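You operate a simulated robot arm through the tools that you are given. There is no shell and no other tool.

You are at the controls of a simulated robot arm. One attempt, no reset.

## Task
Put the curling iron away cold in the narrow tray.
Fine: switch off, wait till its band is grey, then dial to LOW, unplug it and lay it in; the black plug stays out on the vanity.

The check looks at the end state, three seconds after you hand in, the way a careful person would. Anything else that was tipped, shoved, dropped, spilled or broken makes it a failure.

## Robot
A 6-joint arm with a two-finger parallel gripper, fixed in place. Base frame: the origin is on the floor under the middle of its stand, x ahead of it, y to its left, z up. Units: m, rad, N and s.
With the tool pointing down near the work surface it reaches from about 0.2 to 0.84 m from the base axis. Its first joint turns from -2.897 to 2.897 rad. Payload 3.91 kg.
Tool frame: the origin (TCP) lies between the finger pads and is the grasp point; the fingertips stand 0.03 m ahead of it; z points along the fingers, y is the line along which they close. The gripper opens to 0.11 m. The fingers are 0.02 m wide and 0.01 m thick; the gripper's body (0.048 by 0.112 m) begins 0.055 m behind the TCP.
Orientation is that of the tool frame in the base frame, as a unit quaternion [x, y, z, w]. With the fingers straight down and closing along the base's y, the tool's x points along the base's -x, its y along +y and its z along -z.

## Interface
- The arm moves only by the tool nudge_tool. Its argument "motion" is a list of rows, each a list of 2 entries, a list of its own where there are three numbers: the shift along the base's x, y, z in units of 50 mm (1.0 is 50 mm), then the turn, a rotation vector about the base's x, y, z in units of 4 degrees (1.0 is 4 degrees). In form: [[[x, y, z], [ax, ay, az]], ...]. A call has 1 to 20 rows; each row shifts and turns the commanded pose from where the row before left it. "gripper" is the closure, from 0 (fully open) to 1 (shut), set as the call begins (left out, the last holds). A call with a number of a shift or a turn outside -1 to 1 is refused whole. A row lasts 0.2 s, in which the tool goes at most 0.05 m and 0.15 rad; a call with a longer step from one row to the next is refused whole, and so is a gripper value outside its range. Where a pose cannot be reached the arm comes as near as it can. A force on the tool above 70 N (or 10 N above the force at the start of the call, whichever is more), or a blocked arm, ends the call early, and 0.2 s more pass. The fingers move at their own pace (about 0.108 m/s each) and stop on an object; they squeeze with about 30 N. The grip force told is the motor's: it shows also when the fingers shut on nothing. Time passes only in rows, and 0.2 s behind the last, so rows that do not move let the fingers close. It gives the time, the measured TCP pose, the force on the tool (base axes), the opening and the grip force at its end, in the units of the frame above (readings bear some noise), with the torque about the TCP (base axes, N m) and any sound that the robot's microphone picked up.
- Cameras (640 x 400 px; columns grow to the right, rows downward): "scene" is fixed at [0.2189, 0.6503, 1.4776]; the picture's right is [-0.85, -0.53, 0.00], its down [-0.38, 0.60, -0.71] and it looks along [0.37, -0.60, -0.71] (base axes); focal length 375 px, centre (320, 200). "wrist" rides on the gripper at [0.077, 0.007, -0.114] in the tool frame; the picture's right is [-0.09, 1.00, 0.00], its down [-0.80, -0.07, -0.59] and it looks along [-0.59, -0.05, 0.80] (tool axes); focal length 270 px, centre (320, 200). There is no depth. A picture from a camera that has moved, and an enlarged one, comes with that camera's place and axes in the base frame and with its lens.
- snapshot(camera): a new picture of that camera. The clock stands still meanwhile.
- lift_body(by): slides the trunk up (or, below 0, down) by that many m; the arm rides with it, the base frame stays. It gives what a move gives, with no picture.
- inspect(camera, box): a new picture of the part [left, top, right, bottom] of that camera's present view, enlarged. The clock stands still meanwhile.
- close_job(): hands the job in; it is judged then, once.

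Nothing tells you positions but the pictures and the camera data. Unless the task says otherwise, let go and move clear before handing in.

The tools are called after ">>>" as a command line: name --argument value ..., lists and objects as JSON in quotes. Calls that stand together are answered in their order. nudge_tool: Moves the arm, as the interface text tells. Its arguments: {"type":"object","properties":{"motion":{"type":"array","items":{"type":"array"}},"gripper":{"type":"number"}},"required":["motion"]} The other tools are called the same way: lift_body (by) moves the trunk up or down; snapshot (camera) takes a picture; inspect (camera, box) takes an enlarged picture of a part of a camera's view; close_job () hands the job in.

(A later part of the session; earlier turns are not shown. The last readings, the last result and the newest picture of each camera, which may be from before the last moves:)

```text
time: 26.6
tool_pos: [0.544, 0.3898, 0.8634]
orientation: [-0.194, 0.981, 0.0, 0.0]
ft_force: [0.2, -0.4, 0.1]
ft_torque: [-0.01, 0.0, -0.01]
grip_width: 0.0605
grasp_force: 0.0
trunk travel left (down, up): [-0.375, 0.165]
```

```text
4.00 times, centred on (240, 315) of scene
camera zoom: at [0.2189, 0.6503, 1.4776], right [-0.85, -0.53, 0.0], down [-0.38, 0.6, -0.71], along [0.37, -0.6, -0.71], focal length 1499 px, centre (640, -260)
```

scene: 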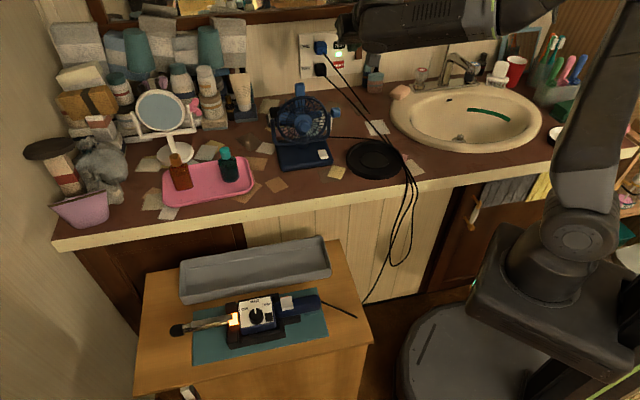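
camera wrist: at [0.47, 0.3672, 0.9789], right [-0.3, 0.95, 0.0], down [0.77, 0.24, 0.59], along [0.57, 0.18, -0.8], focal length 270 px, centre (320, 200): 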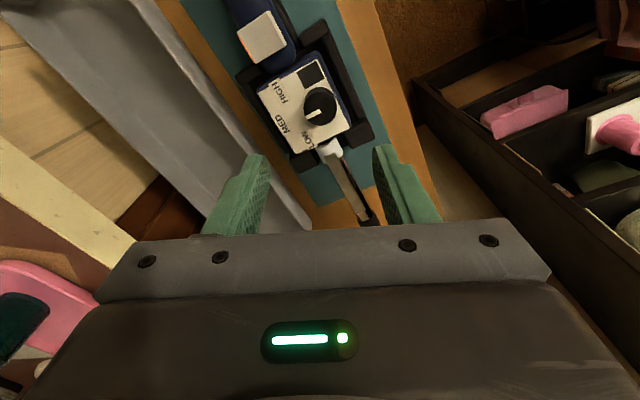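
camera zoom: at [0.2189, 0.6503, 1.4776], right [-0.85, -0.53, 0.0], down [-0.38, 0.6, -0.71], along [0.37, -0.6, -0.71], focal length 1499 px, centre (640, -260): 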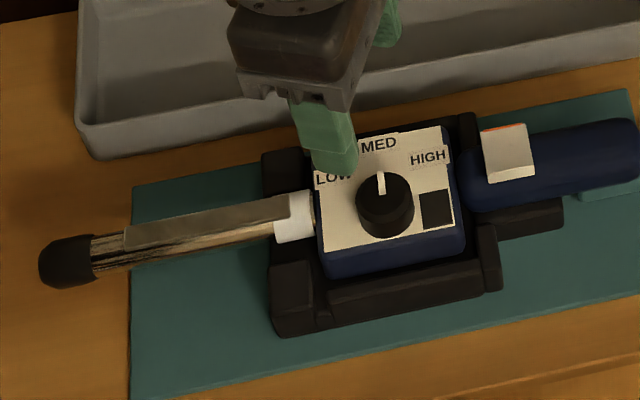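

The band has lost its glow. I'll zoom in to check it's really grey and wait a little longer.

>>> inspect --camera "wrist" --box '[240, 20, 400, 180]'

>>> inspect --camera "scene" --box '[210, 300, 270, 340]'

>>> nudge_tool --motion '[[[0, 0, 0], [0, 0, 0]], [[0, 0, 0], [0, 0, 0]], [[0, 0, 0], [0, 0, 0]], [[0, 0, 0], [0, 0, 0]], [[0, 0, 0], [0, 0, 0]], [[0, 0, 0], [0, 0, 0]], [[0, 0, 0], [0, 0, 0]], [[0, 0, 0], [0, 0, 0]], [[0, 0, 0], [0, 0, 0]], [[0, 0, 0], [0, 0, 0]], [[0, 0, 0], [0, 0, 0]], [[0, 0, 0], [0, 0, 0]], [[0, 0, 0], [0, 0, 0]], [[0, 0, 0], [0, 0, 0]], [[0, 0, 0], [0, 0, 0]], [[0, 0, 0], [0, 0, 0]], [[0, 0, 0], [0, 0, 0]], [[0, 0, 0], [0, 0, 0]], [[0, 0, 0], [0, 0, 0]], [[0, 0, 0], [0, 0, 0]]]'

>>> inspect --camera "scene" --box '[210, 300, 270, 340]'

```text
2.50 times, centred on (320, 100) of wrist
camera zoom: at [0.47, 0.3672, 0.9789], right [-0.3, 0.95, 0.0], down [0.77, 0.24, 0.59], along [0.57, 0.18, -0.8], focal length 676 px, centre (320, 450)
```

zoom: 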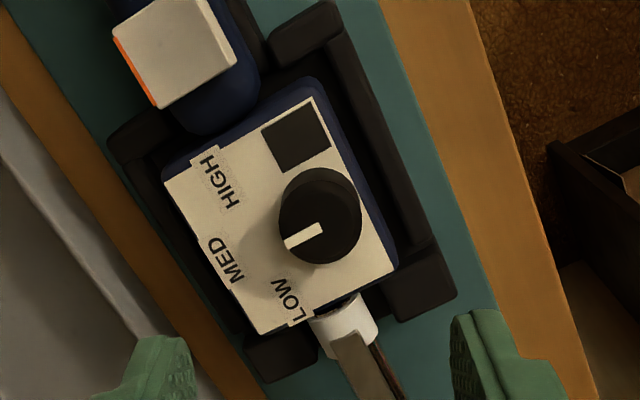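

```text
10.00 times, centred on (240, 320) of scene
camera zoom: at [0.2189, 0.6503, 1.4776], right [-0.85, -0.53, 0.0], down [-0.38, 0.6, -0.71], along [0.37, -0.6, -0.71], focal length 3747 px, centre (1120, -1000)
```

zoom: 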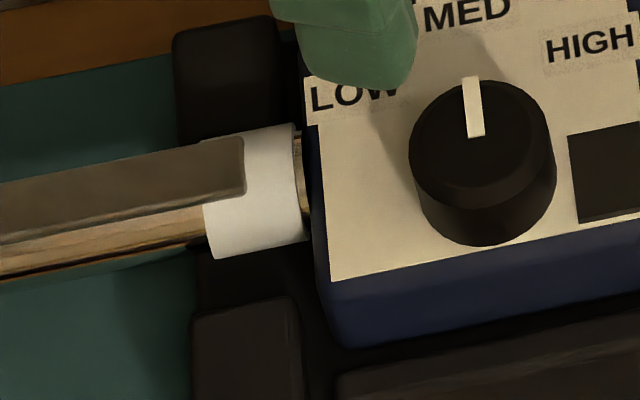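

```text
time: 30.8
tool_pos: [0.5438, 0.3906, 0.8646]
orientation: [-0.193, 0.981, 0.0, 0.0]
ft_force: [0.8, -0.2, 0.0]
ft_torque: [-0.01, -0.01, -0.01]
grip_width: 0.0605
grasp_force: 0.1
trunk travel left (down, up): [-0.375, 0.165]
```

```text
10.00 times, centred on (240, 320) of scene
camera zoom: at [0.2189, 0.6503, 1.4776], right [-0.85, -0.53, 0.0], down [-0.38, 0.6, -0.71], along [0.37, -0.6, -0.71], focal length 3747 px, centre (1120, -1000)
```

zoom: 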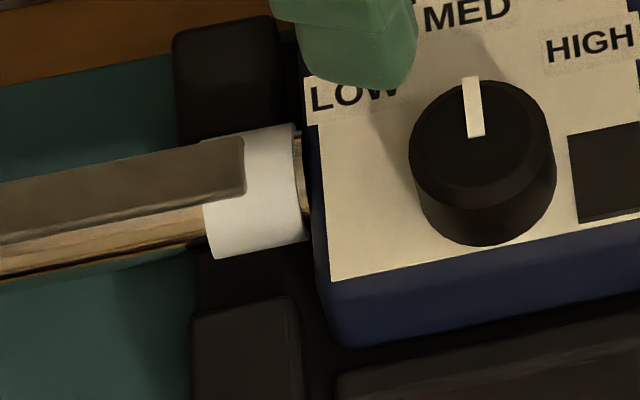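

The band is now a steady neutral grey, so the iron has cooled. I'm lowering the open fingers toward the dial and checking the alignment.

>>> nudge_tool --motion '[[[0, 0, -0.6], [0, 0, 0]], [[0, 0, -0.6], [0, 0, 0]], [[0, 0, -0.3], [0, 0, 0]]]'

>>> inspect --camera "wrist" --box '[200, 60, 440, 240]'

>>> inspect --camera "scene" --box '[210, 270, 310, 350]'

```text
time: 31.6
tool_pos: [0.543, 0.3896, 0.7859]
orientation: [-0.193, 0.981, 0.001, 0.0]
ft_force: [0.3, -0.5, -0.5]
ft_torque: [-0.01, -0.01, -0.01]
grip_width: 0.0605
grasp_force: 0.0
trunk travel left (down, up): [-0.375, 0.165]
```

```text
2.22 times, centred on (320, 150) of wrist
camera zoom: at [0.4691, 0.3658, 0.9019], right [-0.3, 0.95, 0.0], down [0.77, 0.24, 0.59], along [0.57, 0.18, -0.8], focal length 601 px, centre (320, 311)
```

zoom: 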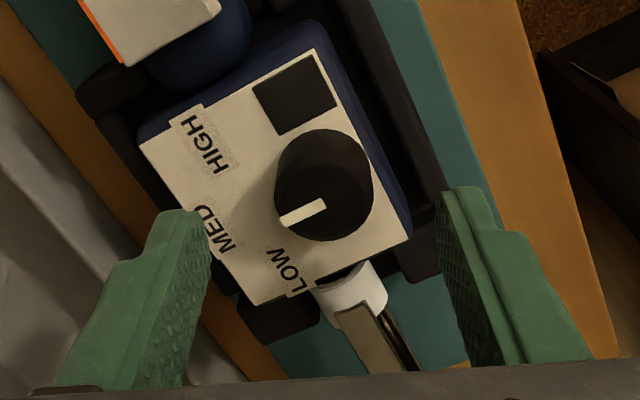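

```text
5.00 times, centred on (260, 310) of scene
camera zoom: at [0.2189, 0.6503, 1.4776], right [-0.85, -0.53, 0.0], down [-0.38, 0.6, -0.71], along [0.37, -0.6, -0.71], focal length 1874 px, centre (620, -350)
```

zoom: 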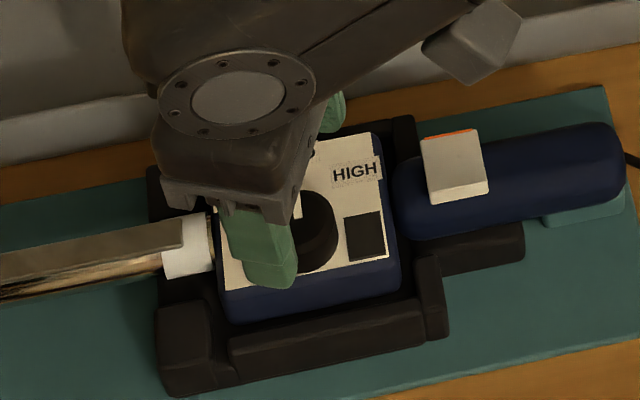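

The fingers straddle the dial evenly. I'm lowering around it and closing.

>>> nudge_tool --motion '[[[0, 0, -0.3], [0, 0, 0]], [[0, 0, -0.2], [0, 0, 0]], [[0, 0, -0.08], [0, 0, 0]]]'

>>> inspect --camera "wrist" --box '[200, 60, 440, 240]'

```text
time: 32.4
tool_pos: [0.5433, 0.3891, 0.7567]
orientation: [-0.194, 0.981, 0.0, 0.001]
ft_force: [-0.8, 0.2, 0.6]
ft_torque: [0.0, 0.02, -0.03]
grip_width: 0.0605
grasp_force: 0.0
trunk travel left (down, up): [-0.375, 0.165]
```

```text
2.22 times, centred on (320, 150) of wrist
camera zoom: at [0.4686, 0.3664, 0.8722], right [-0.3, 0.95, 0.0], down [0.77, 0.24, 0.59], along [0.57, 0.18, -0.8], focal length 601 px, centre (320, 311)
```

zoom: 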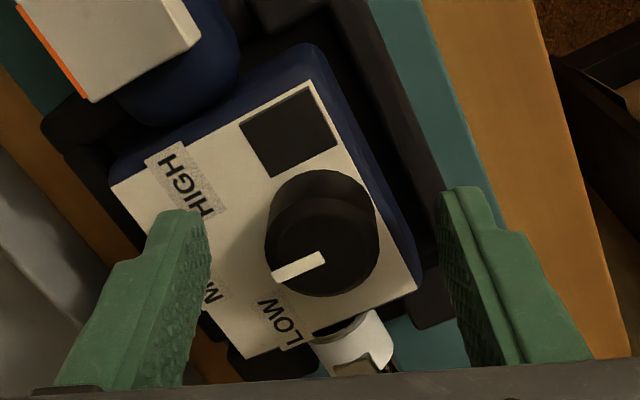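

>>> nudge_tool --motion '[[[0, 0, 0], [0, 0, 0]], [[0, 0, 0], [0, 0, 0]], [[0, 0, 0], [0, 0, 0]]]' --gripper 1

>>> inspect --camera "wrist" --box '[200, 60, 440, 240]'

>>> inspect --camera "scene" --box '[160, 270, 330, 360]'

```text
time: 33.2
tool_pos: [0.5424, 0.389, 0.7572]
orientation: [-0.195, 0.981, 0.0, 0.0]
ft_force: [-0.4, 0.5, 0.4]
ft_torque: [0.16, -0.01, 0.01]
grip_width: 0.0287
grasp_force: 30.2
trunk travel left (down, up): [-0.375, 0.165]
```

```text
2.22 times, centred on (320, 150) of wrist
camera zoom: at [0.4686, 0.3666, 0.8723], right [-0.3, 0.95, 0.0], down [0.77, 0.24, 0.59], along [0.57, 0.18, -0.8], focal length 601 px, centre (320, 311)
```

zoom: 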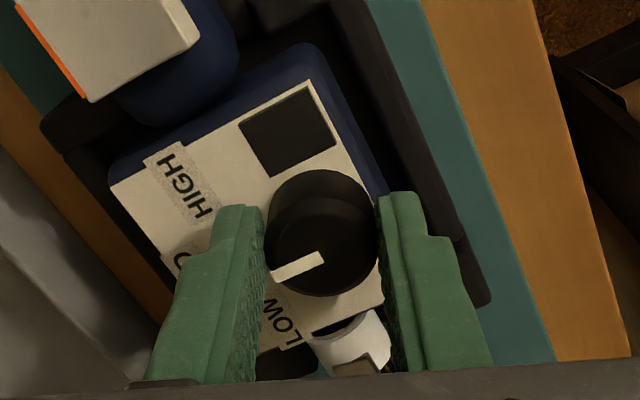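

```text
3.76 times, centred on (245, 315) of scene
camera zoom: at [0.2189, 0.6503, 1.4776], right [-0.85, -0.53, 0.0], down [-0.38, 0.6, -0.71], along [0.37, -0.6, -0.71], focal length 1411 px, centre (602, -233)
```

zoom: 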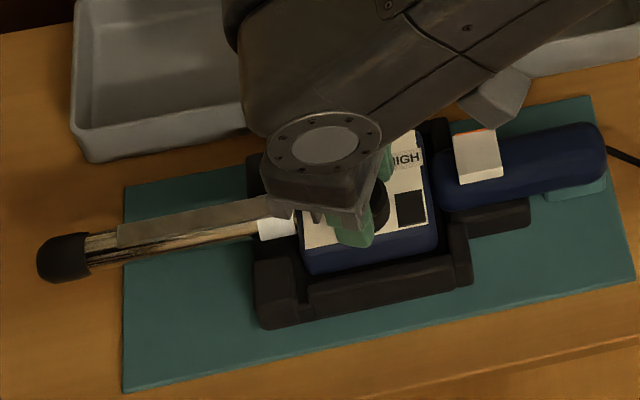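

The dial is gripped at 28.7 mm. I'm turning it counter-clockwise, seen from above, from MED toward LOW.

>>> nudge_tool --motion '[[[0, 0, 0], [0, 0, 1]], [[0, 0, 0], [0, 0, 1]], [[0, 0, 0], [0, 0, 1]], [[0, 0, 0], [0, 0, 1]], [[0, 0, 0], [0, 0, 1]]]'

>>> inspect --camera "wrist" --box '[200, 60, 440, 240]'

```text
time: 34.4
tool_pos: [0.5422, 0.3905, 0.7574]
orientation: [-0.361, 0.933, 0.0, 0.001]
ft_force: [-0.3, 0.6, -0.7]
ft_torque: [0.12, 0.1, 0.02]
grip_width: 0.0289
grasp_force: 29.9
trunk travel left (down, up): [-0.375, 0.165]
```

```text
2.22 times, centred on (320, 150) of wrist
camera zoom: at [0.4813, 0.3435, 0.8723], right [-0.61, 0.79, 0.0], down [0.64, 0.49, 0.59], along [0.47, 0.36, -0.8], focal length 601 px, centre (320, 311)
```

zoom: 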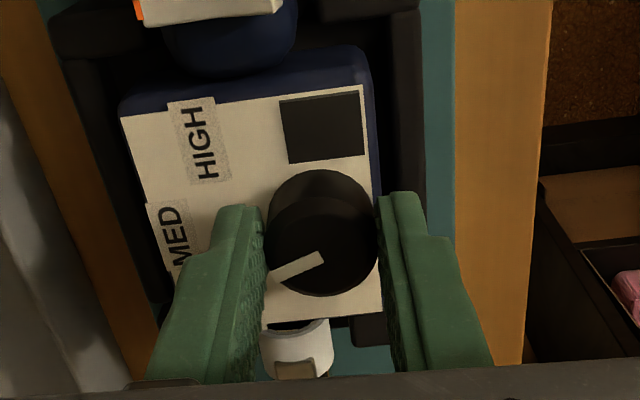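

>>> nudge_tool --motion '[[[0, 0, 0], [0, 0, 1]], [[0, 0, 0], [0, 0, 1]], [[0, 0, 0], [0, 0, 1]], [[0, 0, 0], [0, 0, 1]], [[0, 0, 0], [0, 0, 1]]]'

>>> inspect --camera "wrist" --box '[200, 60, 440, 240]'

>>> inspect --camera "scene" --box '[160, 270, 330, 360]'

```text
time: 35.6
tool_pos: [0.5429, 0.3884, 0.7581]
orientation: [-0.518, 0.855, 0.0, 0.0]
ft_force: [1.9, -2.4, -0.1]
ft_torque: [-0.1, -0.11, -0.01]
grip_width: 0.029
grasp_force: 29.5
trunk travel left (down, up): [-0.375, 0.165]
```

```text
2.22 times, centred on (320, 150) of wrist
camera zoom: at [0.5014, 0.3249, 0.8724], right [-0.84, 0.54, 0.0], down [0.43, 0.68, 0.59], along [0.32, 0.5, -0.8], focal length 601 px, centre (320, 311)
```

zoom: 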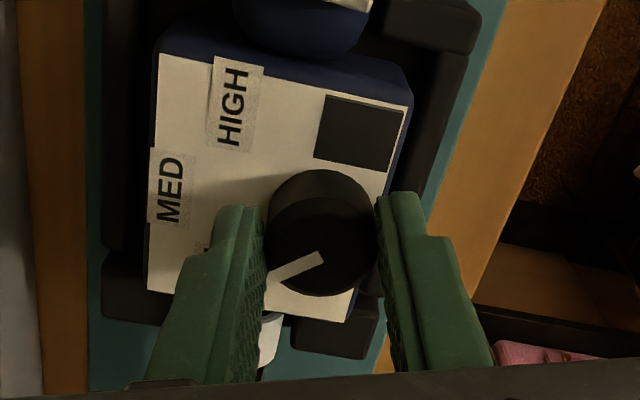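

```text
3.76 times, centred on (245, 315) of scene
camera zoom: at [0.2189, 0.6503, 1.4776], right [-0.85, -0.53, 0.0], down [-0.38, 0.6, -0.71], along [0.37, -0.6, -0.71], focal length 1411 px, centre (602, -233)
```

zoom: 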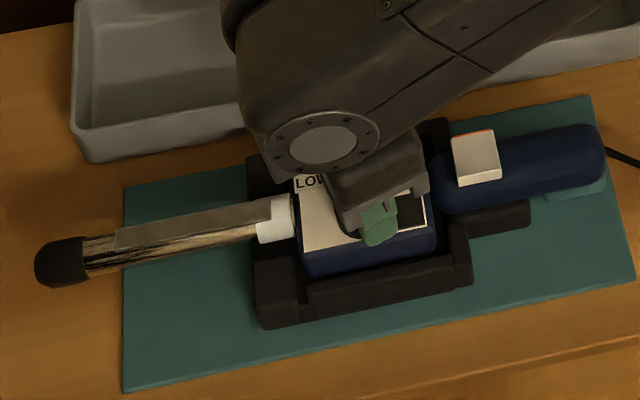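

The pointer has turned about 40° with the gripper. I'm releasing and lifting to see where it sits against LOW.

>>> nudge_tool --motion '[[[0, 0, 0], [0, 0, 0]], [[0, 0, 0], [0, 0, 0]], [[0, 0, 0.4], [0, 0, 0]], [[0, 0, 0.7], [0, 0, 0]], [[0, 0, 0.9], [0, 0, 0]]]' --gripper 0.45

>>> inspect --camera "wrist" --box '[200, 20, 440, 220]'

>>> inspect --camera "scene" --box '[160, 270, 330, 360]'

```text
time: 36.8
tool_pos: [0.5404, 0.3914, 0.8593]
orientation: [-0.518, 0.855, 0.0, 0.0]
ft_force: [0.1, -0.3, -1.2]
ft_torque: [0.02, -0.01, 0.0]
grip_width: 0.0603
grasp_force: 0.1
trunk travel left (down, up): [-0.375, 0.165]
```

```text
2.00 times, centred on (320, 120) of wrist
camera zoom: at [0.4991, 0.3268, 0.9738], right [-0.84, 0.54, 0.0], down [0.43, 0.68, 0.59], along [0.32, 0.5, -0.8], focal length 541 px, centre (320, 360)
```

zoom: 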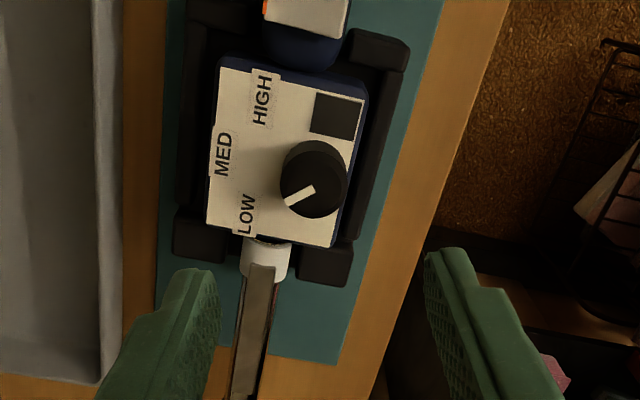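

```text
3.76 times, centred on (245, 315) of scene
camera zoom: at [0.2189, 0.6503, 1.4776], right [-0.85, -0.53, 0.0], down [-0.38, 0.6, -0.71], along [0.37, -0.6, -0.71], focal length 1411 px, centre (602, -233)
```

zoom: 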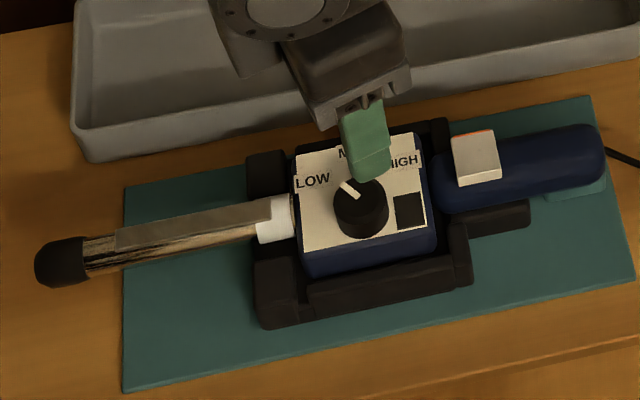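

>>> inspect --camera "scene" --box '[232, 295, 282, 345]'

>>> inspect --camera "wrist" --box '[270, 40, 360, 150]'

```text
8.00 times, centred on (257, 320) of scene
camera zoom: at [0.2189, 0.6503, 1.4776], right [-0.85, -0.53, 0.0], down [-0.38, 0.6, -0.71], along [0.37, -0.6, -0.71], focal length 2998 px, centre (824, -760)
```

zoom: 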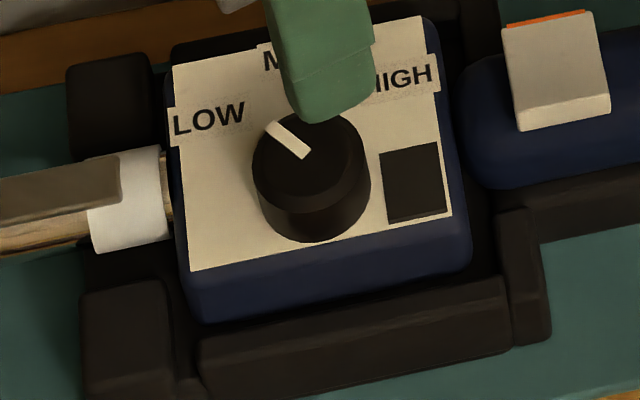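

```text
3.64 times, centred on (315, 95) of wrist
camera zoom: at [0.4991, 0.3268, 0.9738], right [-0.84, 0.54, 0.0], down [0.43, 0.68, 0.59], along [0.32, 0.5, -0.8], focal length 983 px, centre (338, 582)
```

zoom: 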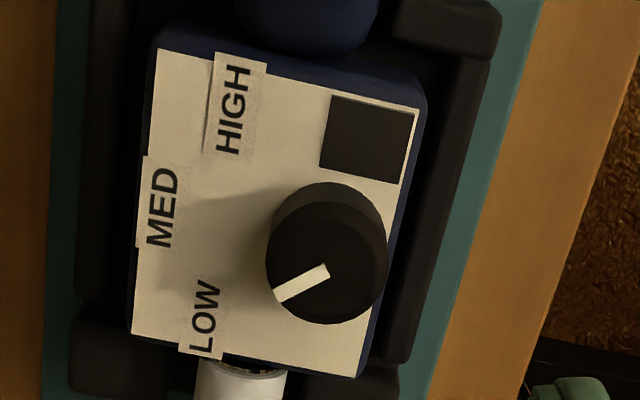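

The pointer is only a few degrees short of LOW. I'll re-grip for a small final turn, lowering with a slight recentre of +3 mm in x.

>>> nudge_tool --motion '[[[0.06, 0.01, -0.6], [0, 0, 0]], [[0, 0, -0.6], [0, 0, 0]], [[0, 0, -0.2], [0, 0, 0]]]'

>>> inspect --camera "wrist" --box '[200, 60, 440, 240]'

```text
time: 37.6
tool_pos: [0.5439, 0.3899, 0.7886]
orientation: [-0.517, 0.856, 0.0, 0.0]
ft_force: [0.6, 0.1, 0.8]
ft_torque: [-0.02, -0.01, 0.01]
grip_width: 0.0602
grasp_force: 0.0
trunk travel left (down, up): [-0.375, 0.165]
```

```text
2.22 times, centred on (320, 150) of wrist
camera zoom: at [0.5028, 0.3257, 0.9031], right [-0.84, 0.54, 0.0], down [0.43, 0.68, 0.59], along [0.32, 0.5, -0.8], focal length 601 px, centre (320, 311)
```

zoom: 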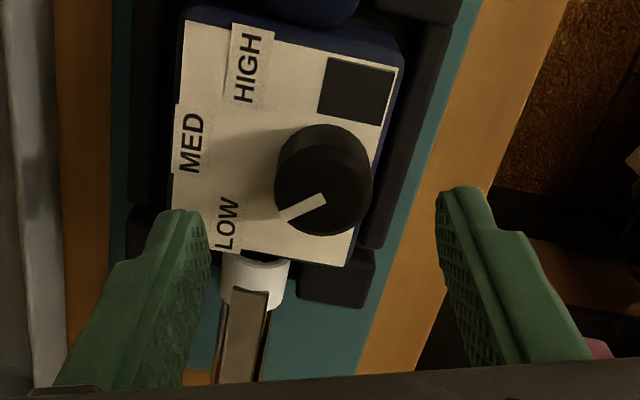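

>>> nudge_tool --motion '[[[0, 0, -0.3], [0, 0, 0]], [[0, 0, -0.25], [0, 0, 0]], [[0, 0, -0.07], [0, 0, 0]]]'

>>> nudge_tool --motion '[[[0, 0, 0], [0, 0, 0]], [[0, 0, 0], [0, 0, 0]], [[0, 0, 0], [0, 0, 0]]]' --gripper 1

>>> nudge_tool --motion '[[[0, 0, 0], [0, 0, 0.5]], [[0, 0, 0], [0, 0, 0.5]], [[0, 0, 0], [0, 0, 0]]]'

>>> inspect --camera "wrist" --box '[200, 60, 440, 240]'

```text
time: 38.4
tool_pos: [0.5452, 0.3905, 0.7564]
orientation: [-0.517, 0.856, 0.0, -0.001]
ft_force: [-0.2, -0.4, 0.4]
ft_torque: [0.0, 0.0, 0.01]
grip_width: 0.0606
grasp_force: 0.0
trunk travel left (down, up): [-0.375, 0.165]
```

```text
time: 39.2
tool_pos: [0.5443, 0.3903, 0.7575]
orientation: [-0.518, 0.855, 0.0, 0.0]
ft_force: [-0.1, 0.9, -0.6]
ft_torque: [0.07, 0.1, -0.02]
grip_width: 0.0289
grasp_force: 29.8
trunk travel left (down, up): [-0.375, 0.165]
```

```text
time: 40.0
tool_pos: [0.5455, 0.3909, 0.7559]
orientation: [-0.548, 0.837, 0.0, 0.0]
ft_force: [-2.6, 1.3, 3.3]
ft_torque: [-0.02, 0.33, -0.03]
grip_width: 0.0289
grasp_force: 30.2
trunk travel left (down, up): [-0.375, 0.165]
```

```text
2.22 times, centred on (320, 150) of wrist
camera zoom: at [0.5081, 0.323, 0.8721], right [-0.88, 0.48, 0.0], down [0.39, 0.71, 0.59], along [0.29, 0.52, -0.8], focal length 601 px, centre (320, 311)
```

zoom: 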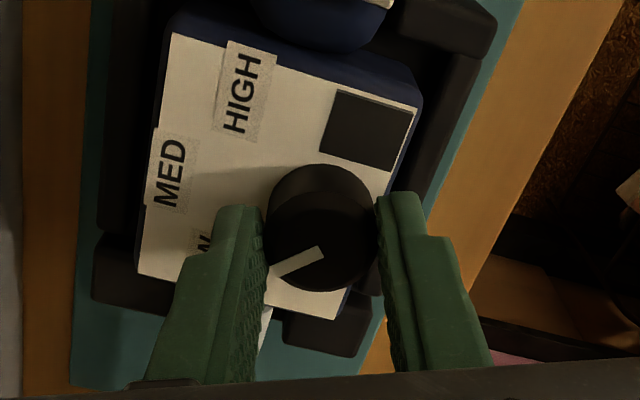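

>>> nudge_tool --motion '[[[0, 0, 0], [0, 0, 0]], [[0, 0, 0], [0, 0, 0]], [[0, 0, 0.4], [0, 0, 0]], [[0, 0, 0.7], [0, 0, 0]], [[-0.3, -0.3, 0.8], [0, 0, 0]], [[-0.5, -0.5, 0.6], [0, 0, 0]]]' --gripper 0.45

>>> inspect --camera "wrist" --box '[200, 20, 440, 220]'

>>> inspect --camera "scene" --box '[232, 295, 282, 345]'

```text
time: 41.4
tool_pos: [0.505, 0.3498, 0.8821]
orientation: [-0.547, 0.837, 0.0, 0.001]
ft_force: [-0.2, 0.4, -0.1]
ft_torque: [0.05, -0.01, 0.04]
grip_width: 0.0605
grasp_force: 0.0
trunk travel left (down, up): [-0.375, 0.165]
```

```text
2.00 times, centred on (320, 120) of wrist
camera zoom: at [0.4677, 0.2818, 0.9968], right [-0.88, 0.48, 0.0], down [0.39, 0.71, 0.59], along [0.29, 0.52, -0.8], focal length 541 px, centre (320, 360)
```

zoom: 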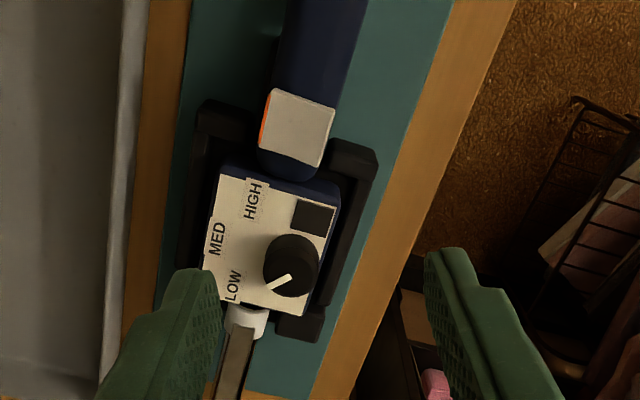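

```text
8.00 times, centred on (257, 320) of scene
camera zoom: at [0.2189, 0.6503, 1.4776], right [-0.85, -0.53, 0.0], down [-0.38, 0.6, -0.71], along [0.37, -0.6, -0.71], focal length 2998 px, centre (824, -760)
```

zoom: 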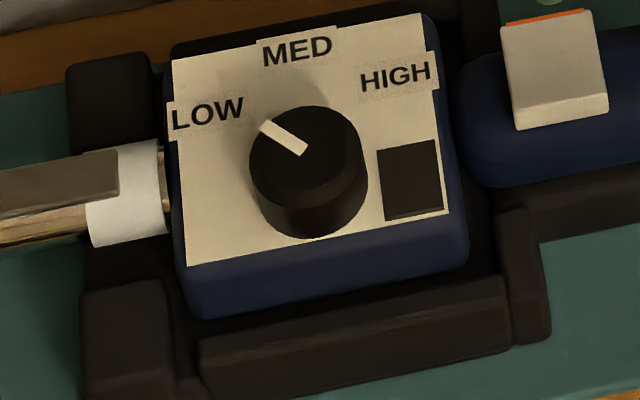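

The pointer now lines up with LOW, within about 1° by my measurement. Next is the black plug: I'm rising and swinging toward the wall at a safe height.

>>> nudge_tool --motion '[[[0, 0, 0.9], [0, 0, -1]], [[0, 0, 0.9], [0, 0, -1]], [[0, 0, 0.9], [0, 0, -1]], [[0, 0, 0.9], [0, 0, -1]], [[0, 0, 0.9], [0, 0, -1]], [[0.141, -0.462, 0], [0, 0, -1]], [[0.141, -0.462, 0], [0, 0, -1]], [[0.141, -0.462, 0], [0, 0, -1]], [[0.141, -0.462, 0], [0, 0, -1]], [[0.141, -0.462, 0], [0, 0, -1]], [[0.141, -0.462, 0], [0, 0, -1]], [[0.141, -0.462, 0], [0, 0, -1]], [[0.141, -0.462, 0], [0, 0, -1]], [[0.141, -0.462, 0], [0, 0, -1]], [[0.141, -0.462, 0], [0, 0, -1]], [[0.141, -0.462, 0], [0, 0, -1]], [[0.141, -0.462, 0], [0, 0, -1]], [[0.141, -0.462, 0], [0, 0, -1]], [[0.141, -0.462, 0], [0, 0, -1]], [[0.141, -0.462, 0], [0, 0, -1]]]' --gripper 0.5

>>> nudge_tool --motion '[[[0.141, -0.462, 0], [0, 0, -0.98]], [[0.141, -0.462, 0], [0, 0, -0.98]], [[0.141, -0.462, 0], [0, 0, -0.98]], [[0.141, -0.462, 0], [0, 0, -0.98]], [[0.141, -0.462, 0], [0, 0, -0.98]], [[0.141, -0.462, 0], [0, 0, -0.98]], [[0.141, -0.462, 0], [0, 0, -0.98]], [[0.141, -0.462, 0], [0, 0, -0.98]], [[0, 0, 0], [-0.9642, -0.9642, 0]], [[0, 0, 0], [-0.9642, -0.9642, 0]], [[0, 0, 0], [-0.9642, -0.9642, 0]], [[0, 0, 0], [-0.9642, -0.9642, 0]], [[0, 0, 0], [-0.9642, -0.9642, 0]], [[0, 0, 0], [-0.9642, -0.9642, 0]], [[0, 0, 0], [-0.9642, -0.9642, 0]], [[0, 0, 0], [-0.9642, -0.9642, 0]], [[0, 0, 0], [-0.9642, -0.9642, 0]], [[0, 0, 0], [-0.9642, -0.9642, 0]], [[0, 0, 0], [-0.9642, -0.9642, 0]]]'

>>> snapshot --camera "wrist"

>>> snapshot --camera "scene"

```text
time: 45.6
tool_pos: [0.6093, 0.0038, 1.1056]
orientation: [0.119, 0.993, 0.0, -0.001]
ft_force: [1.1, 0.5, -0.6]
ft_torque: [0.03, -0.01, -0.01]
grip_width: 0.055
grasp_force: 0.1
trunk travel left (down, up): [-0.375, 0.165]
```

```text
time: 49.6
tool_pos: [0.6662, -0.1807, 1.1065]
orientation: [0.33, 0.8, -0.191, 0.463]
ft_force: [-0.7, 0.2, 0.2]
ft_torque: [-0.03, -0.02, 0.04]
grip_width: 0.055
grasp_force: 0.0
trunk travel left (down, up): [-0.375, 0.165]
```

```text
taken
camera wrist: at [0.5736, -0.0781, 1.0972], right [0.73, 0.67, 0.08], down [-0.13, 0.03, 0.99], along [0.67, -0.74, 0.11], focal length 270 px, centre (320, 200)
```

wrist: 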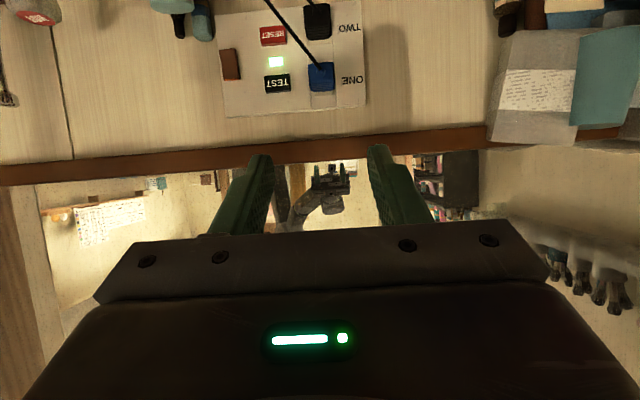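

```text
taken
```

scene: 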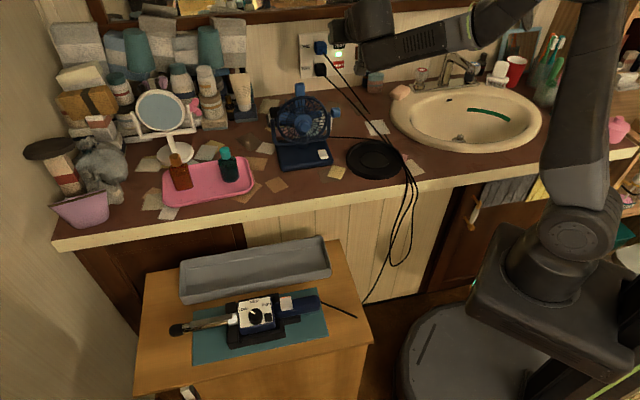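

>>> inspect --camera "wrist" --box '[215, 0, 375, 120]'

>>> inspect --camera "scene" --box '[295, 25, 365, 85]'

>>> inspect --camera "scene" --box '[260, 70, 360, 180]'

```text
3.33 times, centred on (295, 60) of wrist
camera zoom: at [0.5736, -0.0781, 1.0972], right [0.73, 0.67, 0.08], down [-0.13, 0.03, 0.99], along [0.67, -0.74, 0.11], focal length 901 px, centre (403, 667)
```

zoom: 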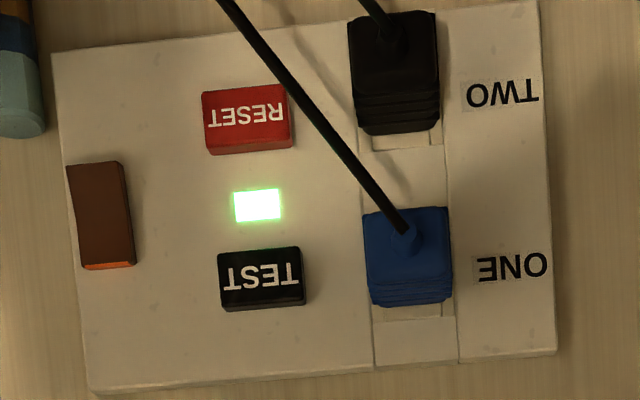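

```text
6.67 times, centred on (330, 55) of scene
camera zoom: at [0.2189, 0.6503, 1.4776], right [-0.85, -0.53, 0.0], down [-0.38, 0.6, -0.71], along [0.37, -0.6, -0.71], focal length 2498 px, centre (253, 1167)
```

zoom: 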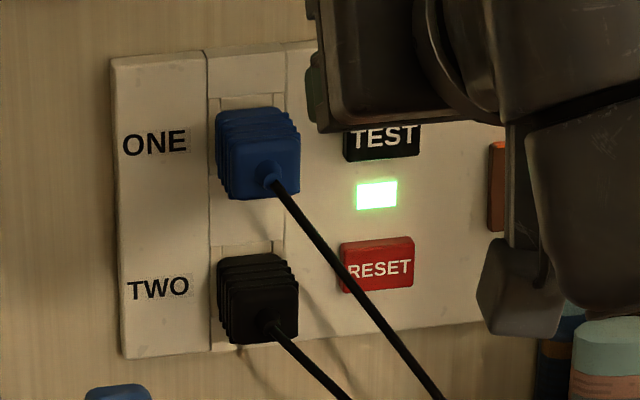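

```text
3.64 times, centred on (310, 125) of scene
camera zoom: at [0.2189, 0.6503, 1.4776], right [-0.85, -0.53, 0.0], down [-0.38, 0.6, -0.71], along [0.37, -0.6, -0.71], focal length 1363 px, centre (356, 473)
```

zoom: 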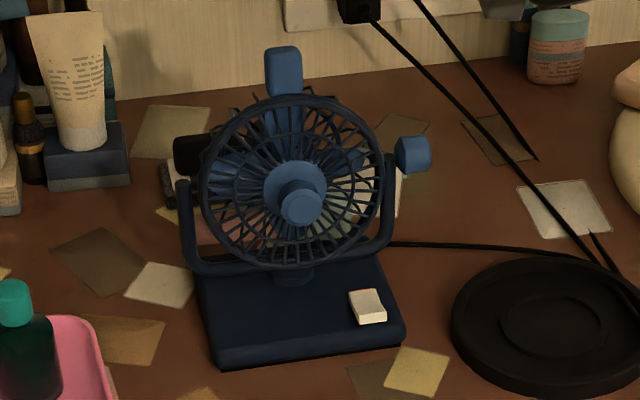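

The black plug's front face is at s≈0.345, d≈0.834, z≈0.900 and it's about 34 mm wide. I'm moving to a pre-grasp point in front of and above it, at a 30° down tilt.

>>> nudge_tool --motion '[[[0.449, -0.44, -0.478], [0, 0, 0]], [[0.449, -0.44, -0.478], [0, 0, 0]], [[0.449, -0.44, -0.478], [0, 0, 0]], [[0.449, -0.44, -0.478], [0, 0, 0]], [[0.449, -0.44, -0.478], [0, 0, 0]]]'

>>> snapshot --camera "wrist"

>>> snapshot --camera "scene"

```text
time: 50.8
tool_pos: [0.7787, -0.2927, 0.9865]
orientation: [0.331, 0.801, -0.19, 0.462]
ft_force: [0.2, 0.1, 1.1]
ft_torque: [0.0, 0.03, 0.0]
grip_width: 0.0549
grasp_force: 0.0
trunk travel left (down, up): [-0.375, 0.165]
```

```text
taken
camera wrist: at [0.6869, -0.1905, 0.9777], right [0.74, 0.67, 0.08], down [-0.13, 0.03, 0.99], along [0.66, -0.74, 0.11], focal length 270 px, centre (320, 200)
```

wrist: 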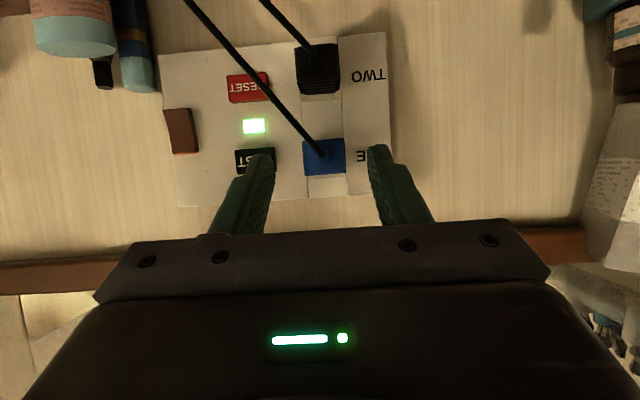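

```text
taken
```

scene: 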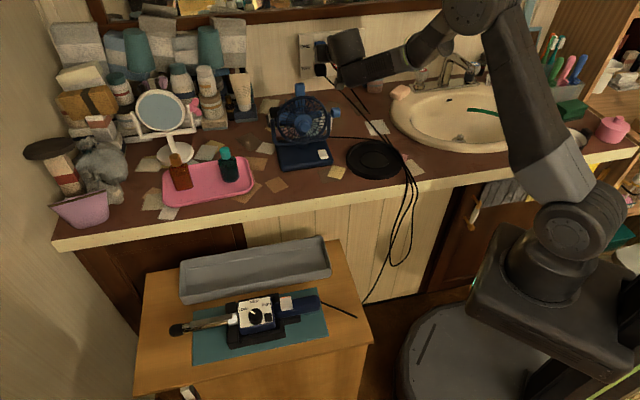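

>>> inspect --camera "wrist" --box '[220, 20, 420, 220]'

>>> inspect --camera "scene" --box '[290, 20, 450, 130]'

```text
2.00 times, centred on (320, 120) of wrist
camera zoom: at [0.6869, -0.1905, 0.9777], right [0.74, 0.67, 0.08], down [-0.13, 0.03, 0.99], along [0.66, -0.74, 0.11], focal length 541 px, centre (320, 360)
```

zoom: 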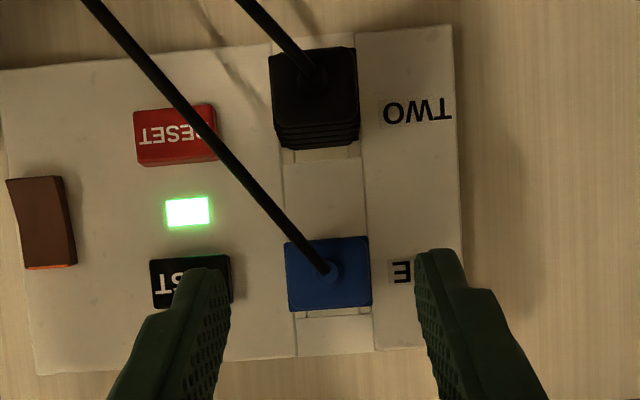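

```text
3.64 times, centred on (370, 75) of scene
camera zoom: at [0.2189, 0.6503, 1.4776], right [-0.85, -0.53, 0.0], down [-0.38, 0.6, -0.71], along [0.37, -0.6, -0.71], focal length 1363 px, centre (138, 654)
```

zoom: 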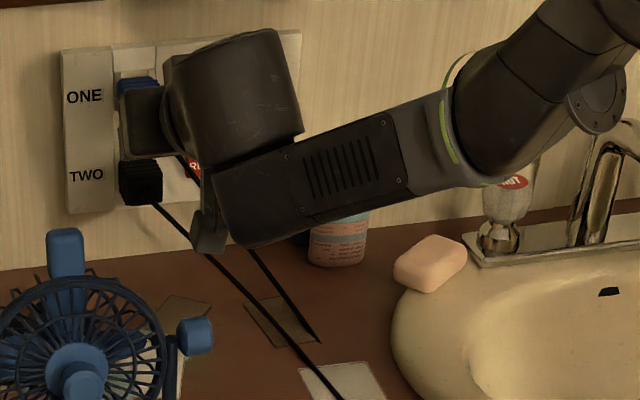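

>>> nudge_tool --motion '[[[0.2256, -0.218, -0.318], [0, 0, 0]], [[0.2256, -0.218, -0.318], [0, 0, 0]], [[0.2256, -0.218, -0.318], [0, 0, 0]]]'

>>> snapshot --camera "wrist"

>>> inspect --camera "scene" --box '[280, 20, 420, 130]'

```text
time: 51.6
tool_pos: [0.8127, -0.3235, 0.9387]
orientation: [0.331, 0.801, -0.191, 0.462]
ft_force: [0.0, 0.4, -0.4]
ft_torque: [-0.03, 0.01, -0.03]
grip_width: 0.0549
grasp_force: 0.0
trunk travel left (down, up): [-0.375, 0.165]
```

```text
taken
camera wrist: at [0.721, -0.222, 0.9305], right [0.74, 0.67, 0.08], down [-0.13, 0.03, 0.99], along [0.67, -0.74, 0.11], focal length 270 px, centre (320, 200)
```

wrist: 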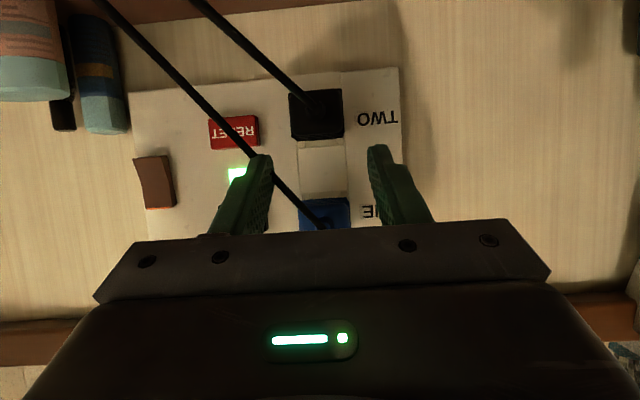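

```text
3.64 times, centred on (350, 75) of scene
camera zoom: at [0.2189, 0.6503, 1.4776], right [-0.85, -0.53, 0.0], down [-0.38, 0.6, -0.71], along [0.37, -0.6, -0.71], focal length 1363 px, centre (211, 654)
```

zoom: 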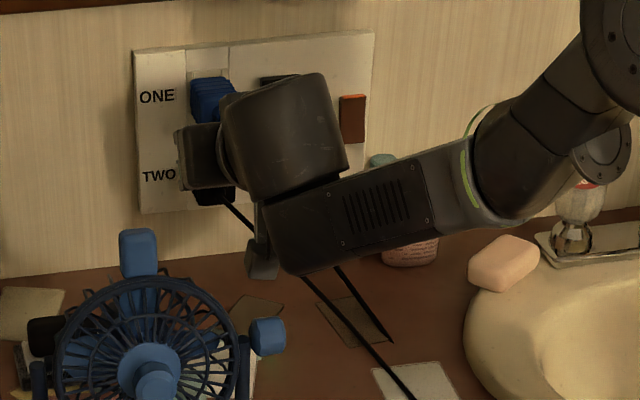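

>>> nudge_tool --motion '[[[0.149, -0.158, -0.211], [0, 0, 0]], [[0.149, -0.158, -0.211], [0, 0, 0]]]'

>>> snapshot --camera "wrist"

```text
time: 52.2
tool_pos: [0.8272, -0.3404, 0.9199]
orientation: [0.331, 0.8, -0.191, 0.462]
ft_force: [0.9, 0.4, -0.6]
ft_torque: [0.02, -0.01, 0.02]
grip_width: 0.0551
grasp_force: 0.0
trunk travel left (down, up): [-0.375, 0.165]
```

```text
taken
camera wrist: at [0.7361, -0.2383, 0.91], right [0.74, 0.67, 0.08], down [-0.13, 0.03, 0.99], along [0.66, -0.74, 0.11], focal length 270 px, centre (320, 200)
```

wrist: 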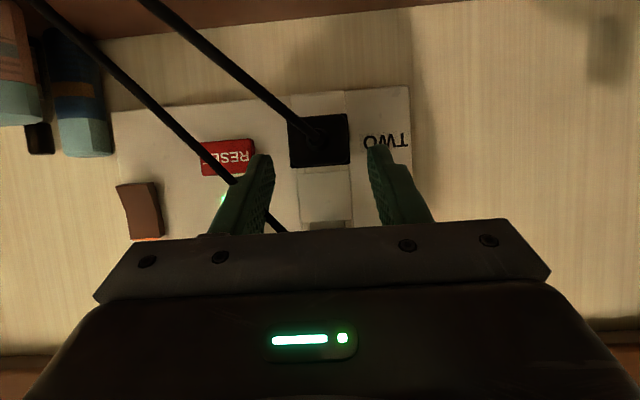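

>>> nudge_tool --motion '[[[0.08, -0.068, -0.129], [0, 0, 0]], [[0.08, -0.068, -0.129], [0, 0, 0]]]'

>>> inspect --camera "wrist" --box '[200, 80, 440, 240]'

```text
time: 52.8
tool_pos: [0.8356, -0.3471, 0.9064]
orientation: [0.331, 0.8, -0.191, 0.462]
ft_force: [0.4, 0.0, -0.3]
ft_torque: [0.0, 0.0, -0.03]
grip_width: 0.055
grasp_force: 0.1
trunk travel left (down, up): [-0.375, 0.165]
```

```text
2.50 times, centred on (320, 160) of wrist
camera zoom: at [0.7433, -0.2448, 0.8966], right [0.74, 0.67, 0.08], down [-0.13, 0.03, 0.99], along [0.66, -0.74, 0.11], focal length 676 px, centre (320, 300)
```

zoom: 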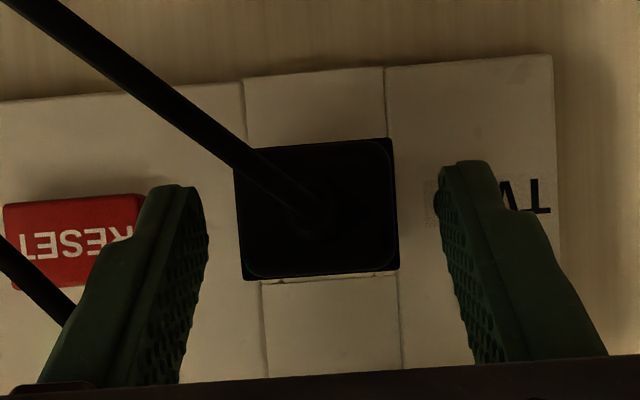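

The fingers straddle the black plug and the RESET button is clear. I'm closing on the plug.

>>> nudge_tool --motion '[[[0, 0, 0], [0, 0, 0]], [[0, 0, 0], [0, 0, 0]], [[0, 0, 0], [0, 0, 0]]]' --gripper 1

>>> inspect --camera "wrist" --box '[200, 80, 440, 240]'

```text
time: 53.6
tool_pos: [0.8351, -0.3473, 0.9051]
orientation: [0.332, 0.8, -0.192, 0.462]
ft_force: [-2.3, -0.8, 0.8]
ft_torque: [-0.05, 0.04, -0.06]
grip_width: 0.0331
grasp_force: 30.4
trunk travel left (down, up): [-0.375, 0.165]
```

```text
2.50 times, centred on (320, 160) of wrist
camera zoom: at [0.7429, -0.245, 0.8968], right [0.74, 0.67, 0.08], down [-0.13, 0.03, 0.99], along [0.66, -0.74, 0.11], focal length 676 px, centre (320, 300)
```

zoom: 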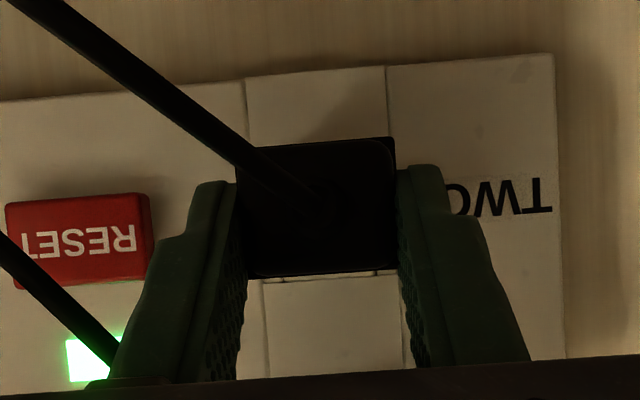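

The plug is held at 33 mm. I'm pulling it straight out from the wall in small steps.

>>> nudge_tool --motion '[[[-0.06, 0.06, 0], [0, 0, 0]], [[-0.06, 0.06, 0], [0, 0, 0]], [[-0.06, 0.06, 0], [0, 0, 0]], [[-0.06, 0.06, 0], [0, 0, 0]], [[-0.06, 0.06, 0], [0, 0, 0]]]'

>>> inspect --camera "wrist" --box '[200, 80, 440, 240]'

```text
time: 54.8
tool_pos: [0.8196, -0.331, 0.9051]
orientation: [0.331, 0.8, -0.192, 0.462]
ft_force: [0.6, 0.8, -0.6]
ft_torque: [0.02, 0.02, 0.0]
grip_width: 0.0329
grasp_force: 29.5
trunk travel left (down, up): [-0.375, 0.165]
heard: snap
```

```text
2.50 times, centred on (320, 160) of wrist
camera zoom: at [0.7273, -0.2288, 0.8958], right [0.74, 0.67, 0.08], down [-0.13, 0.03, 0.99], along [0.66, -0.74, 0.11], focal length 676 px, centre (320, 300)
```

zoom: 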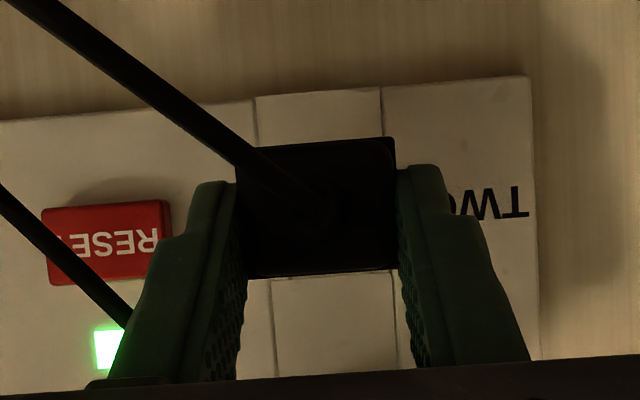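

I heard a snap: the black plug is out and still in the grip. I'm backing it further from the wall and dipping the nose 15° so the camera clears the vanity when I set it down.

>>> nudge_tool --motion '[[[-0.1, 0.1, 0], [0, 0, 0]], [[-0.1, 0.1, 0], [0, 0, 0]], [[-0.1, 0.1, 0], [0, 0, 0]], [[-0.1, 0.1, 0], [0, 0, 0]], [[-0.05, 0.05, 0], [0.6625, 0.6625, 0]], [[-0.05, 0.05, 0], [0.6625, 0.6625, 0]], [[0, 0, 0], [0.6625, 0.6625, 0]], [[0, 0, 0], [0.6625, 0.6625, 0]]]'

>>> snapshot --camera "wrist"

>>> inspect --camera "scene" --box '[260, 20, 440, 200]'

```text
time: 56.6
tool_pos: [0.7955, -0.3048, 0.9055]
orientation: [0.354, 0.854, -0.147, 0.353]
ft_force: [-0.3, 0.1, -0.1]
ft_torque: [0.01, -0.01, -0.01]
grip_width: 0.0331
grasp_force: 30.6
trunk travel left (down, up): [-0.375, 0.165]
```

```text
taken
camera wrist: at [0.7048, -0.2051, 0.9324], right [0.75, 0.66, 0.06], down [0.05, -0.15, 0.99], along [0.66, -0.73, -0.15], focal length 270 px, centre (320, 200)
```

wrist: 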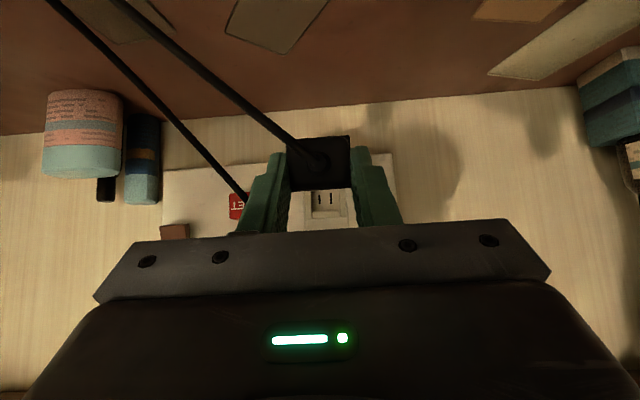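

```text
2.22 times, centred on (350, 110) of scene
camera zoom: at [0.2189, 0.6503, 1.4776], right [-0.85, -0.53, 0.0], down [-0.38, 0.6, -0.71], along [0.37, -0.6, -0.71], focal length 833 px, centre (253, 400)
```

zoom: 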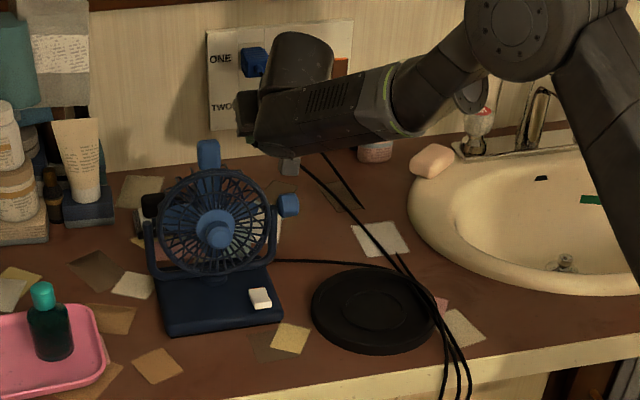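

The plug is free and the TWO slot is empty. I'm lowering it toward the clear vanity area under the outlet, shifting slightly away from the fan.

>>> nudge_tool --motion '[[[-0.094, -0.094, -0.2], [0, 0, 0]], [[-0.094, -0.094, -0.3], [0, 0, 0]], [[-0.094, -0.094, -0.3], [0, 0, 0]], [[0, 0, -0.2], [0, 0, 0]]]'

>>> snapshot --camera "wrist"

>>> inspect --camera "scene" --box '[280, 40, 420, 160]'

```text
time: 57.6
tool_pos: [0.7839, -0.3209, 0.8562]
orientation: [0.355, 0.853, -0.148, 0.353]
ft_force: [0.2, 0.2, 0.1]
ft_torque: [-0.01, 0.01, 0.01]
grip_width: 0.0326
grasp_force: 29.3
trunk travel left (down, up): [-0.375, 0.165]
```

```text
taken
camera wrist: at [0.6919, -0.2197, 0.8826], right [0.75, 0.66, 0.06], down [0.05, -0.15, 0.99], along [0.66, -0.74, -0.15], focal length 270 px, centre (320, 200)
```

wrist: 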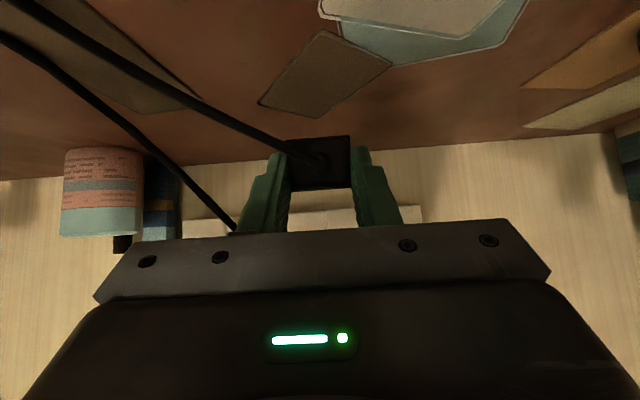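

```text
3.33 times, centred on (350, 100) of scene
camera zoom: at [0.2189, 0.6503, 1.4776], right [-0.85, -0.53, 0.0], down [-0.38, 0.6, -0.71], along [0.37, -0.6, -0.71], focal length 1249 px, centre (220, 533)
```

zoom: 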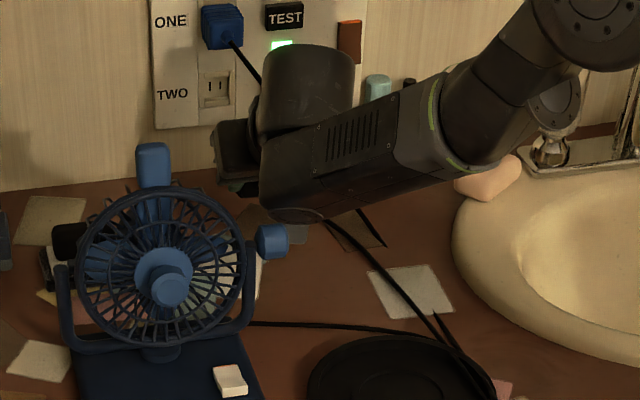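

>>> nudge_tool --motion '[[[0, 0, -0.06], [0, 0, 0]], [[0, 0, -0.06], [0, 0, 0]], [[0, 0, -0.06], [0, 0, 0]]]'

>>> nudge_tool --motion '[[[0, 0, -0.04], [0, 0, 0]], [[0, 0, -0.04], [0, 0, 0]]]'

>>> inspect --camera "wrist" --box '[220, 80, 440, 240]'

```text
time: 58.4
tool_pos: [0.7795, -0.3217, 0.8504]
orientation: [0.354, 0.852, -0.146, 0.356]
ft_force: [0.1, 0.3, -0.4]
ft_torque: [0.0, 0.0, -0.01]
grip_width: 0.033
grasp_force: 30.5
trunk travel left (down, up): [-0.375, 0.165]
```

```text
time: 59.0
tool_pos: [0.7789, -0.3221, 0.8449]
orientation: [0.354, 0.853, -0.146, 0.355]
ft_force: [-0.7, 0.8, 0.3]
ft_torque: [0.0, 0.01, 0.0]
grip_width: 0.0331
grasp_force: 29.9
trunk travel left (down, up): [-0.375, 0.165]
```

```text
2.50 times, centred on (330, 160) of wrist
camera zoom: at [0.688, -0.2216, 0.8708], right [0.75, 0.66, 0.06], down [0.05, -0.15, 0.99], along [0.66, -0.74, -0.15], focal length 676 px, centre (295, 300)
```

zoom: 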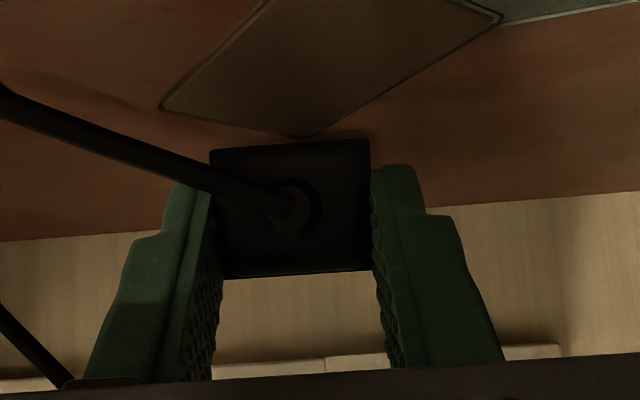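

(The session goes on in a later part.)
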